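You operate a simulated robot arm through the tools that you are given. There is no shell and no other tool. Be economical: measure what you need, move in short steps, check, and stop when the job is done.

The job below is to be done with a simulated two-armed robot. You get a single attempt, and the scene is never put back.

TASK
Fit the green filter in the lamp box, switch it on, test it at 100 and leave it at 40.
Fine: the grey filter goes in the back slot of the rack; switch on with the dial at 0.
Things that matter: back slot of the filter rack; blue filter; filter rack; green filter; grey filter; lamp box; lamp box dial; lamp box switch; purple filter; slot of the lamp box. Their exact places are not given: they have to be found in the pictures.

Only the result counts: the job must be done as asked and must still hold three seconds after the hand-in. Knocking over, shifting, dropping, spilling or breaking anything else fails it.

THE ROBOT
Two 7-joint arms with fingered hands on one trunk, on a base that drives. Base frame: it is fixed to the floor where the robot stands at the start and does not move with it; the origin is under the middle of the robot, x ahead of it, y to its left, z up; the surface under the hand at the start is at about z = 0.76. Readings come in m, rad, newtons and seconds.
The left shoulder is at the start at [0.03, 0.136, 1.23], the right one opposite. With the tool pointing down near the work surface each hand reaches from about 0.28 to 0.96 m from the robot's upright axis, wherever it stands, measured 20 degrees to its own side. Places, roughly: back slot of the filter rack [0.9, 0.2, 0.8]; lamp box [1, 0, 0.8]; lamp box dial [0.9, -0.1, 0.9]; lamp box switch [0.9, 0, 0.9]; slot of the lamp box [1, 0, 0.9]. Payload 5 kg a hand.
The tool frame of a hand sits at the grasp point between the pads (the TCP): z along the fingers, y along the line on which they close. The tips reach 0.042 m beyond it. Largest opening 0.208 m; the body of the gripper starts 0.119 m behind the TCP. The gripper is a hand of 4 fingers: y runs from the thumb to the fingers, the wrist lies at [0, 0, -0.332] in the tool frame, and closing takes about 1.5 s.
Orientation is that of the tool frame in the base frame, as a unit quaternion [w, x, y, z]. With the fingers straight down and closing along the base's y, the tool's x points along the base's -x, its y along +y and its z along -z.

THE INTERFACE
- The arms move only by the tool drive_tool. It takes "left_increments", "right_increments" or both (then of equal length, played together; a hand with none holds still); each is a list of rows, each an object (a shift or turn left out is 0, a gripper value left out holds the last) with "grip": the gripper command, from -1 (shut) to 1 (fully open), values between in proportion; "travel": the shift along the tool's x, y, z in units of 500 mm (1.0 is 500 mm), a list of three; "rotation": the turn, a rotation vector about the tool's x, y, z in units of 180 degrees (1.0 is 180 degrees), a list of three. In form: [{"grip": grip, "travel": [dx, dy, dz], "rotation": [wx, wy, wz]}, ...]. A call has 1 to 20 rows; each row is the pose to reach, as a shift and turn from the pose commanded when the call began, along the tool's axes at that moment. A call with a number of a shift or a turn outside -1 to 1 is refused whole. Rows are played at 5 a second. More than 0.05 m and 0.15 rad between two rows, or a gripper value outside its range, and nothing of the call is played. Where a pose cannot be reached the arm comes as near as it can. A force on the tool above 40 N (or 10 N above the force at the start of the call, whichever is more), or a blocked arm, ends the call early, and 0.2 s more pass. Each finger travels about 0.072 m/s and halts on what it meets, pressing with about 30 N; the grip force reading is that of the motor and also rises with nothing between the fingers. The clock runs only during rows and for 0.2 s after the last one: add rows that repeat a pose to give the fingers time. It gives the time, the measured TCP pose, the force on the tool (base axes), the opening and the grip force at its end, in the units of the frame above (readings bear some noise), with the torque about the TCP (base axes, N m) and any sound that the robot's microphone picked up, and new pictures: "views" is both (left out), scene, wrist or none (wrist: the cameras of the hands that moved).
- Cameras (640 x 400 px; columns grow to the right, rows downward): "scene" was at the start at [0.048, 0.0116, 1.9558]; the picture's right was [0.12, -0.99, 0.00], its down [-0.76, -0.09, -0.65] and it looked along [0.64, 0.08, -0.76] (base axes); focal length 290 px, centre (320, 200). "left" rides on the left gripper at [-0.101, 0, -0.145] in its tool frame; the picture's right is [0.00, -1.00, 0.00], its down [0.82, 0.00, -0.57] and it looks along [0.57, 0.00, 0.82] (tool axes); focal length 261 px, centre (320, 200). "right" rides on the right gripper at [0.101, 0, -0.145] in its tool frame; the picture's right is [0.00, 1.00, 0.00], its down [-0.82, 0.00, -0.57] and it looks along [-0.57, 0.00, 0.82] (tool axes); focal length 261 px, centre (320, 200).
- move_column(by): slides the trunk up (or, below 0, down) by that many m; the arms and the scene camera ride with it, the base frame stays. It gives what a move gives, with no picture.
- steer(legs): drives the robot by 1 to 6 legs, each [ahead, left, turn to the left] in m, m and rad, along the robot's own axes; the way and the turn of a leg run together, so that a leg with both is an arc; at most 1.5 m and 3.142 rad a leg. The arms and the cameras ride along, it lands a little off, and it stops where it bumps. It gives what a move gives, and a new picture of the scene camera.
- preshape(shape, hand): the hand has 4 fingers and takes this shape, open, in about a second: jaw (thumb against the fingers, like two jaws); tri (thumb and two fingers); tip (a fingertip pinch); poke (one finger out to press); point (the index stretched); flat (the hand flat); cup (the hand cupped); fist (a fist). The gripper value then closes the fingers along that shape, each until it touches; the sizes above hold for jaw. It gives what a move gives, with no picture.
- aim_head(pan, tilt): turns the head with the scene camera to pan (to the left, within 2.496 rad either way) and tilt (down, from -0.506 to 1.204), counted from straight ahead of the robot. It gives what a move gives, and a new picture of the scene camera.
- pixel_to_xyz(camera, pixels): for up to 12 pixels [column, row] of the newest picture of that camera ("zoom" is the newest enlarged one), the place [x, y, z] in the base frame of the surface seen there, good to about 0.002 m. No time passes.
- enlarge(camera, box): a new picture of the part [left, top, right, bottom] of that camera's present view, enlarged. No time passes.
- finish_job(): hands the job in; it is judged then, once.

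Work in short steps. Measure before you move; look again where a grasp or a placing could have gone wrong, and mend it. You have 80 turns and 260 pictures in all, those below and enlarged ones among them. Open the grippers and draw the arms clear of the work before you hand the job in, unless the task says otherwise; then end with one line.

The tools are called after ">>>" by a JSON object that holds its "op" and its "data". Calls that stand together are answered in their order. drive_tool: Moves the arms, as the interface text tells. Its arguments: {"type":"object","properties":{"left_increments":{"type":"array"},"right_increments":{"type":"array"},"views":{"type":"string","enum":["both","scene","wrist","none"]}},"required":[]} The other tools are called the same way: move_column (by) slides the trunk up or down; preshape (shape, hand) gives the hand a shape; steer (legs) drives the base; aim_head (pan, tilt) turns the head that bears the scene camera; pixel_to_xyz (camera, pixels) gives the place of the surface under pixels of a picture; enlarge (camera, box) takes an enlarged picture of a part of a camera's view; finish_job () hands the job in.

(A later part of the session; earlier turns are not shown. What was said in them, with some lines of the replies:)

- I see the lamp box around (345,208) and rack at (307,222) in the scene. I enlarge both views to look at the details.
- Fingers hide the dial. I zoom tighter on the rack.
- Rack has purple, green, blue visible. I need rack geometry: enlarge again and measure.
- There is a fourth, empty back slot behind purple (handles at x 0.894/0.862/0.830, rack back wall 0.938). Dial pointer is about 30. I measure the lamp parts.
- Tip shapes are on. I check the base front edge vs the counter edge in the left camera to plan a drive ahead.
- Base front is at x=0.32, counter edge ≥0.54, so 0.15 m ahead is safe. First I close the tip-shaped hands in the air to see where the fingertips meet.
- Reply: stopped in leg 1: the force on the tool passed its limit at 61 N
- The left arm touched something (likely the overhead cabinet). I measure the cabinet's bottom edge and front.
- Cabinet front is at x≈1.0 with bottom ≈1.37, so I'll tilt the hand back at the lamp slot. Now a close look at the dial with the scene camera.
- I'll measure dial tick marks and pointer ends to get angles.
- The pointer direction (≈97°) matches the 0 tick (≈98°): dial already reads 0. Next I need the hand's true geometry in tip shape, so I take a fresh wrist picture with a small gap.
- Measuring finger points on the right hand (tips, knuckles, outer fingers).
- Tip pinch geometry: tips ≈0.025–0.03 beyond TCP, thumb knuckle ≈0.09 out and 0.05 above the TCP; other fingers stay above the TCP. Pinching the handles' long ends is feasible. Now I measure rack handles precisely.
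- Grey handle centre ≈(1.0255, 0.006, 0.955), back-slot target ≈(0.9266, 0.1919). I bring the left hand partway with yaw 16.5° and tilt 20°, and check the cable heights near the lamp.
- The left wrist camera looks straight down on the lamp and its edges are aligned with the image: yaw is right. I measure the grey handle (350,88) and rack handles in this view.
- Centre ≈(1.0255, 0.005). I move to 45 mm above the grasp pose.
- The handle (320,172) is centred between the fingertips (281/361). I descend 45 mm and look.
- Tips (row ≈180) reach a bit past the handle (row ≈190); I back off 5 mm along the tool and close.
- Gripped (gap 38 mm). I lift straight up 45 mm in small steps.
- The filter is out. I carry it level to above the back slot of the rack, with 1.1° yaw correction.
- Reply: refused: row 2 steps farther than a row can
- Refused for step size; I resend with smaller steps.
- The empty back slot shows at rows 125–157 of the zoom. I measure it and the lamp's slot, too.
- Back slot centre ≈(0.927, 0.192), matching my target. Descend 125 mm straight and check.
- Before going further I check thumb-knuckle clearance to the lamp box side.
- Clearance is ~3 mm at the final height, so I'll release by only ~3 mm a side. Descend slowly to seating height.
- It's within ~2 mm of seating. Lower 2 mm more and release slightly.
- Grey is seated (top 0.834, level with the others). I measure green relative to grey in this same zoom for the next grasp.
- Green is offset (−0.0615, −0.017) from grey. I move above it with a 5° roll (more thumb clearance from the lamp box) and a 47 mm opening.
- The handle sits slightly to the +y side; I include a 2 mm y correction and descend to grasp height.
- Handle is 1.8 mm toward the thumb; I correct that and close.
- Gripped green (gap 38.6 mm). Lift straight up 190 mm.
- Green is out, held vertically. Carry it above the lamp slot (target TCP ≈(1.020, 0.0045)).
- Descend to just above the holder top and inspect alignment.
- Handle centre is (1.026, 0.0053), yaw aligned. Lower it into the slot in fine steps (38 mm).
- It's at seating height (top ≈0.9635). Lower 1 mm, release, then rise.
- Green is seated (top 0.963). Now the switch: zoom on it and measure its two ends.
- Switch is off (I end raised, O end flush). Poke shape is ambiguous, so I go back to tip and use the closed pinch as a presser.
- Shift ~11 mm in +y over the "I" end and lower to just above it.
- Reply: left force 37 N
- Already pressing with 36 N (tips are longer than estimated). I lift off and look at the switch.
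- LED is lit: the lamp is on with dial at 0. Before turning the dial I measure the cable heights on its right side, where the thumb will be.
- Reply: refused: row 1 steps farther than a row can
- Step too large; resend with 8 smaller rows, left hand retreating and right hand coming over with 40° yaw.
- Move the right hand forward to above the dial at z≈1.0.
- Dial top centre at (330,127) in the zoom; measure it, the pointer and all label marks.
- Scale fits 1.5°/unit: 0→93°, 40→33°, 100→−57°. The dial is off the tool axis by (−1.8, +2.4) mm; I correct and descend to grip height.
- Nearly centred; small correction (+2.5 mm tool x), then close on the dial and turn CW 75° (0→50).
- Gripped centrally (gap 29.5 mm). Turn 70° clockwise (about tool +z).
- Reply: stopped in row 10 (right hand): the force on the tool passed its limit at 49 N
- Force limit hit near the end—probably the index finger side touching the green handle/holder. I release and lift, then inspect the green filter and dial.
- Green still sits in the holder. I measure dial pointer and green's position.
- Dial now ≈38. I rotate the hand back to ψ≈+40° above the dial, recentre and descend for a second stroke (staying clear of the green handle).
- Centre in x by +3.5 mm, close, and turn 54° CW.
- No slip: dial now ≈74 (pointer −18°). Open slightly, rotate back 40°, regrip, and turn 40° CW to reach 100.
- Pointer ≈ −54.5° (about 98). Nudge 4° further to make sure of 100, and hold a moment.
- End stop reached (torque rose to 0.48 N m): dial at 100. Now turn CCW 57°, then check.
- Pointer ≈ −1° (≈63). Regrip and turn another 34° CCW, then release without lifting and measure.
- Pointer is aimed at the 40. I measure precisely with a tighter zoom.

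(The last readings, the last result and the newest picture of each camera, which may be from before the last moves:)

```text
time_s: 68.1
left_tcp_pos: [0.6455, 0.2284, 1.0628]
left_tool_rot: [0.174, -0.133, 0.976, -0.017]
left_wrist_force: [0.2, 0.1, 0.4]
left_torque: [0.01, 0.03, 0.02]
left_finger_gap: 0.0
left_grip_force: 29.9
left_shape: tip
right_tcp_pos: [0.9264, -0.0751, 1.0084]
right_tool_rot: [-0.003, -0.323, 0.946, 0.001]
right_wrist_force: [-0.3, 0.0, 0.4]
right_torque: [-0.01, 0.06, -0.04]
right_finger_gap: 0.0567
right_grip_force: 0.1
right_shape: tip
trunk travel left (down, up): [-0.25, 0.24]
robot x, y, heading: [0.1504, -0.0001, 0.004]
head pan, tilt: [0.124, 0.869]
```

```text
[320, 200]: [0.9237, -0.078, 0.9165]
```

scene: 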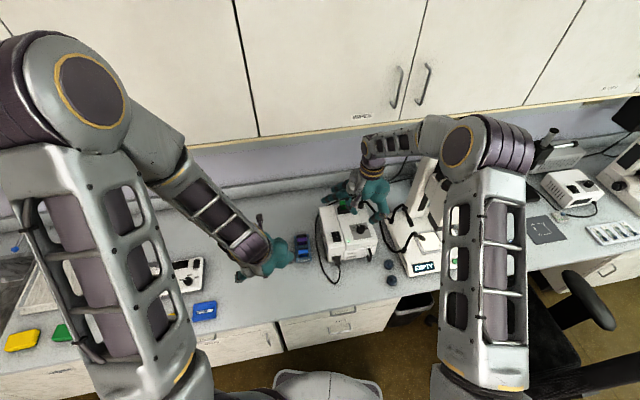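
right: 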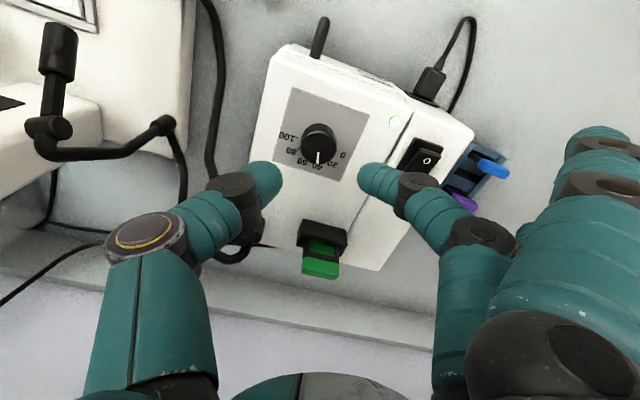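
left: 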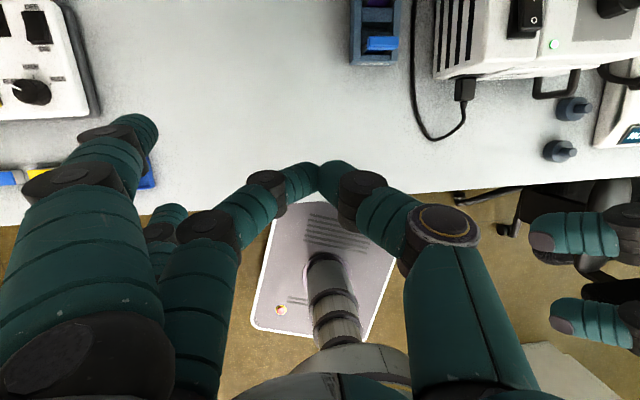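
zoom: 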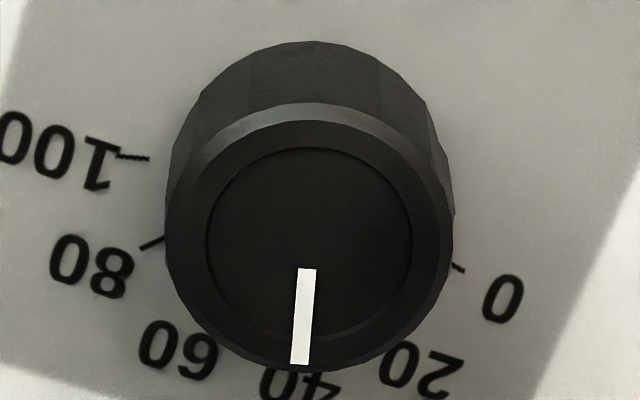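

Pointer 33° = 40 on the scale. Now retract the right arm and open both hands.

>>> {"op": "drive_tool", "data": {"right_increments": [{"travel": [0.06, 0.012, -0.03]}, {"travel": [0.13, 0.025, -0.06]}, {"travel": [0.2, 0.04, -0.1]}, {"travel": [0.28, 0.055, -0.13]}, {"travel": [0.36, 0.07, -0.165]}, {"travel": [0.439, 0.086, -0.2]}, {"travel": [0.439, 0.086, -0.2], "grip": 1}, {"travel": [0.439, 0.086, -0.2]}, {"travel": [0.439, 0.086, -0.2]}, {"travel": [0.439, 0.086, -0.2]}], "left_increments": [{"travel": [0.03, 0.03, -0.02]}, {"travel": [0.06, 0.06, -0.04]}, {"travel": [0.06, 0.12, -0.06]}, {"travel": [0.06, 0.18, -0.08]}, {"travel": [0.06, 0.22, -0.1]}, {"travel": [0.06, 0.26, -0.12]}, {"travel": [0.06, 0.26, -0.12], "grip": 1}, {"travel": [0.06, 0.26, -0.12]}, {"travel": [0.06, 0.26, -0.12]}, {"travel": [0.06, 0.26, -0.12]}], "views": "scene"}}

>>> {"op": "enlarge", "data": {"camera": "scene", "box": [285, 190, 395, 265]}}

```text
time_s: 70.3
left_tcp_pos: [0.5967, 0.3638, 1.0999]
left_tool_rot: [0.172, -0.133, 0.976, -0.017]
left_wrist_force: [0.6, -0.1, 0.4]
left_torque: [-0.01, -0.03, -0.02]
left_finger_gap: 0.208
left_grip_force: 0.0
left_shape: tip
left hand out of reach, approached as far as the arm can: row 1, 2, 3, 4, 5, 6, 7, 8, 9, 10
right_tcp_pos: [0.7283, -0.174, 1.1091]
right_tool_rot: [-0.004, -0.324, 0.946, 0.001]
right_wrist_force: [-0.2, -0.1, 0.4]
right_torque: [0.04, -0.01, 0.0]
right_finger_gap: 0.1984
right_grip_force: 0.0
right_shape: tip
trunk travel left (down, up): [-0.25, 0.24]
robot x, y, heading: [0.1491, -0.0019, 0.011]
head pan, tilt: [0.124, 0.869]
```

scene: 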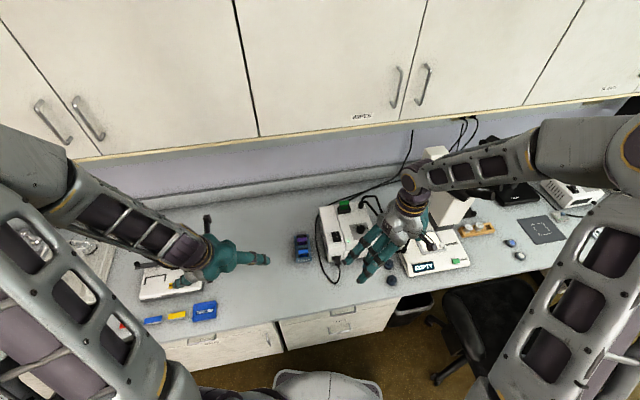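

```text
5.33 times, centred on (340, 228) of scene
```

zoom: 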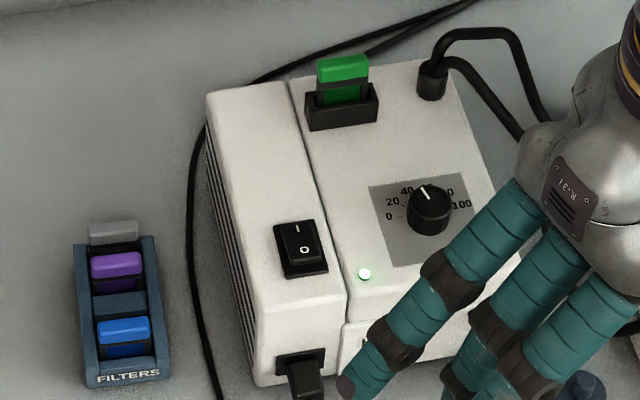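

Everything is in place: grey in the rack's back slot, green in the lamp, LED lit, dial at 40, both hands open and clear. I hand in.

>>> {"op": "finish_job", "data": {}}

```text
The job is handed in.
```

I've handed the job in. The green filter is in the lamp box and the grey one is in the rack's back slot. The lamp was switched on with the dial at 0, tested at 100 and left at 40, and both hands are open and clear.
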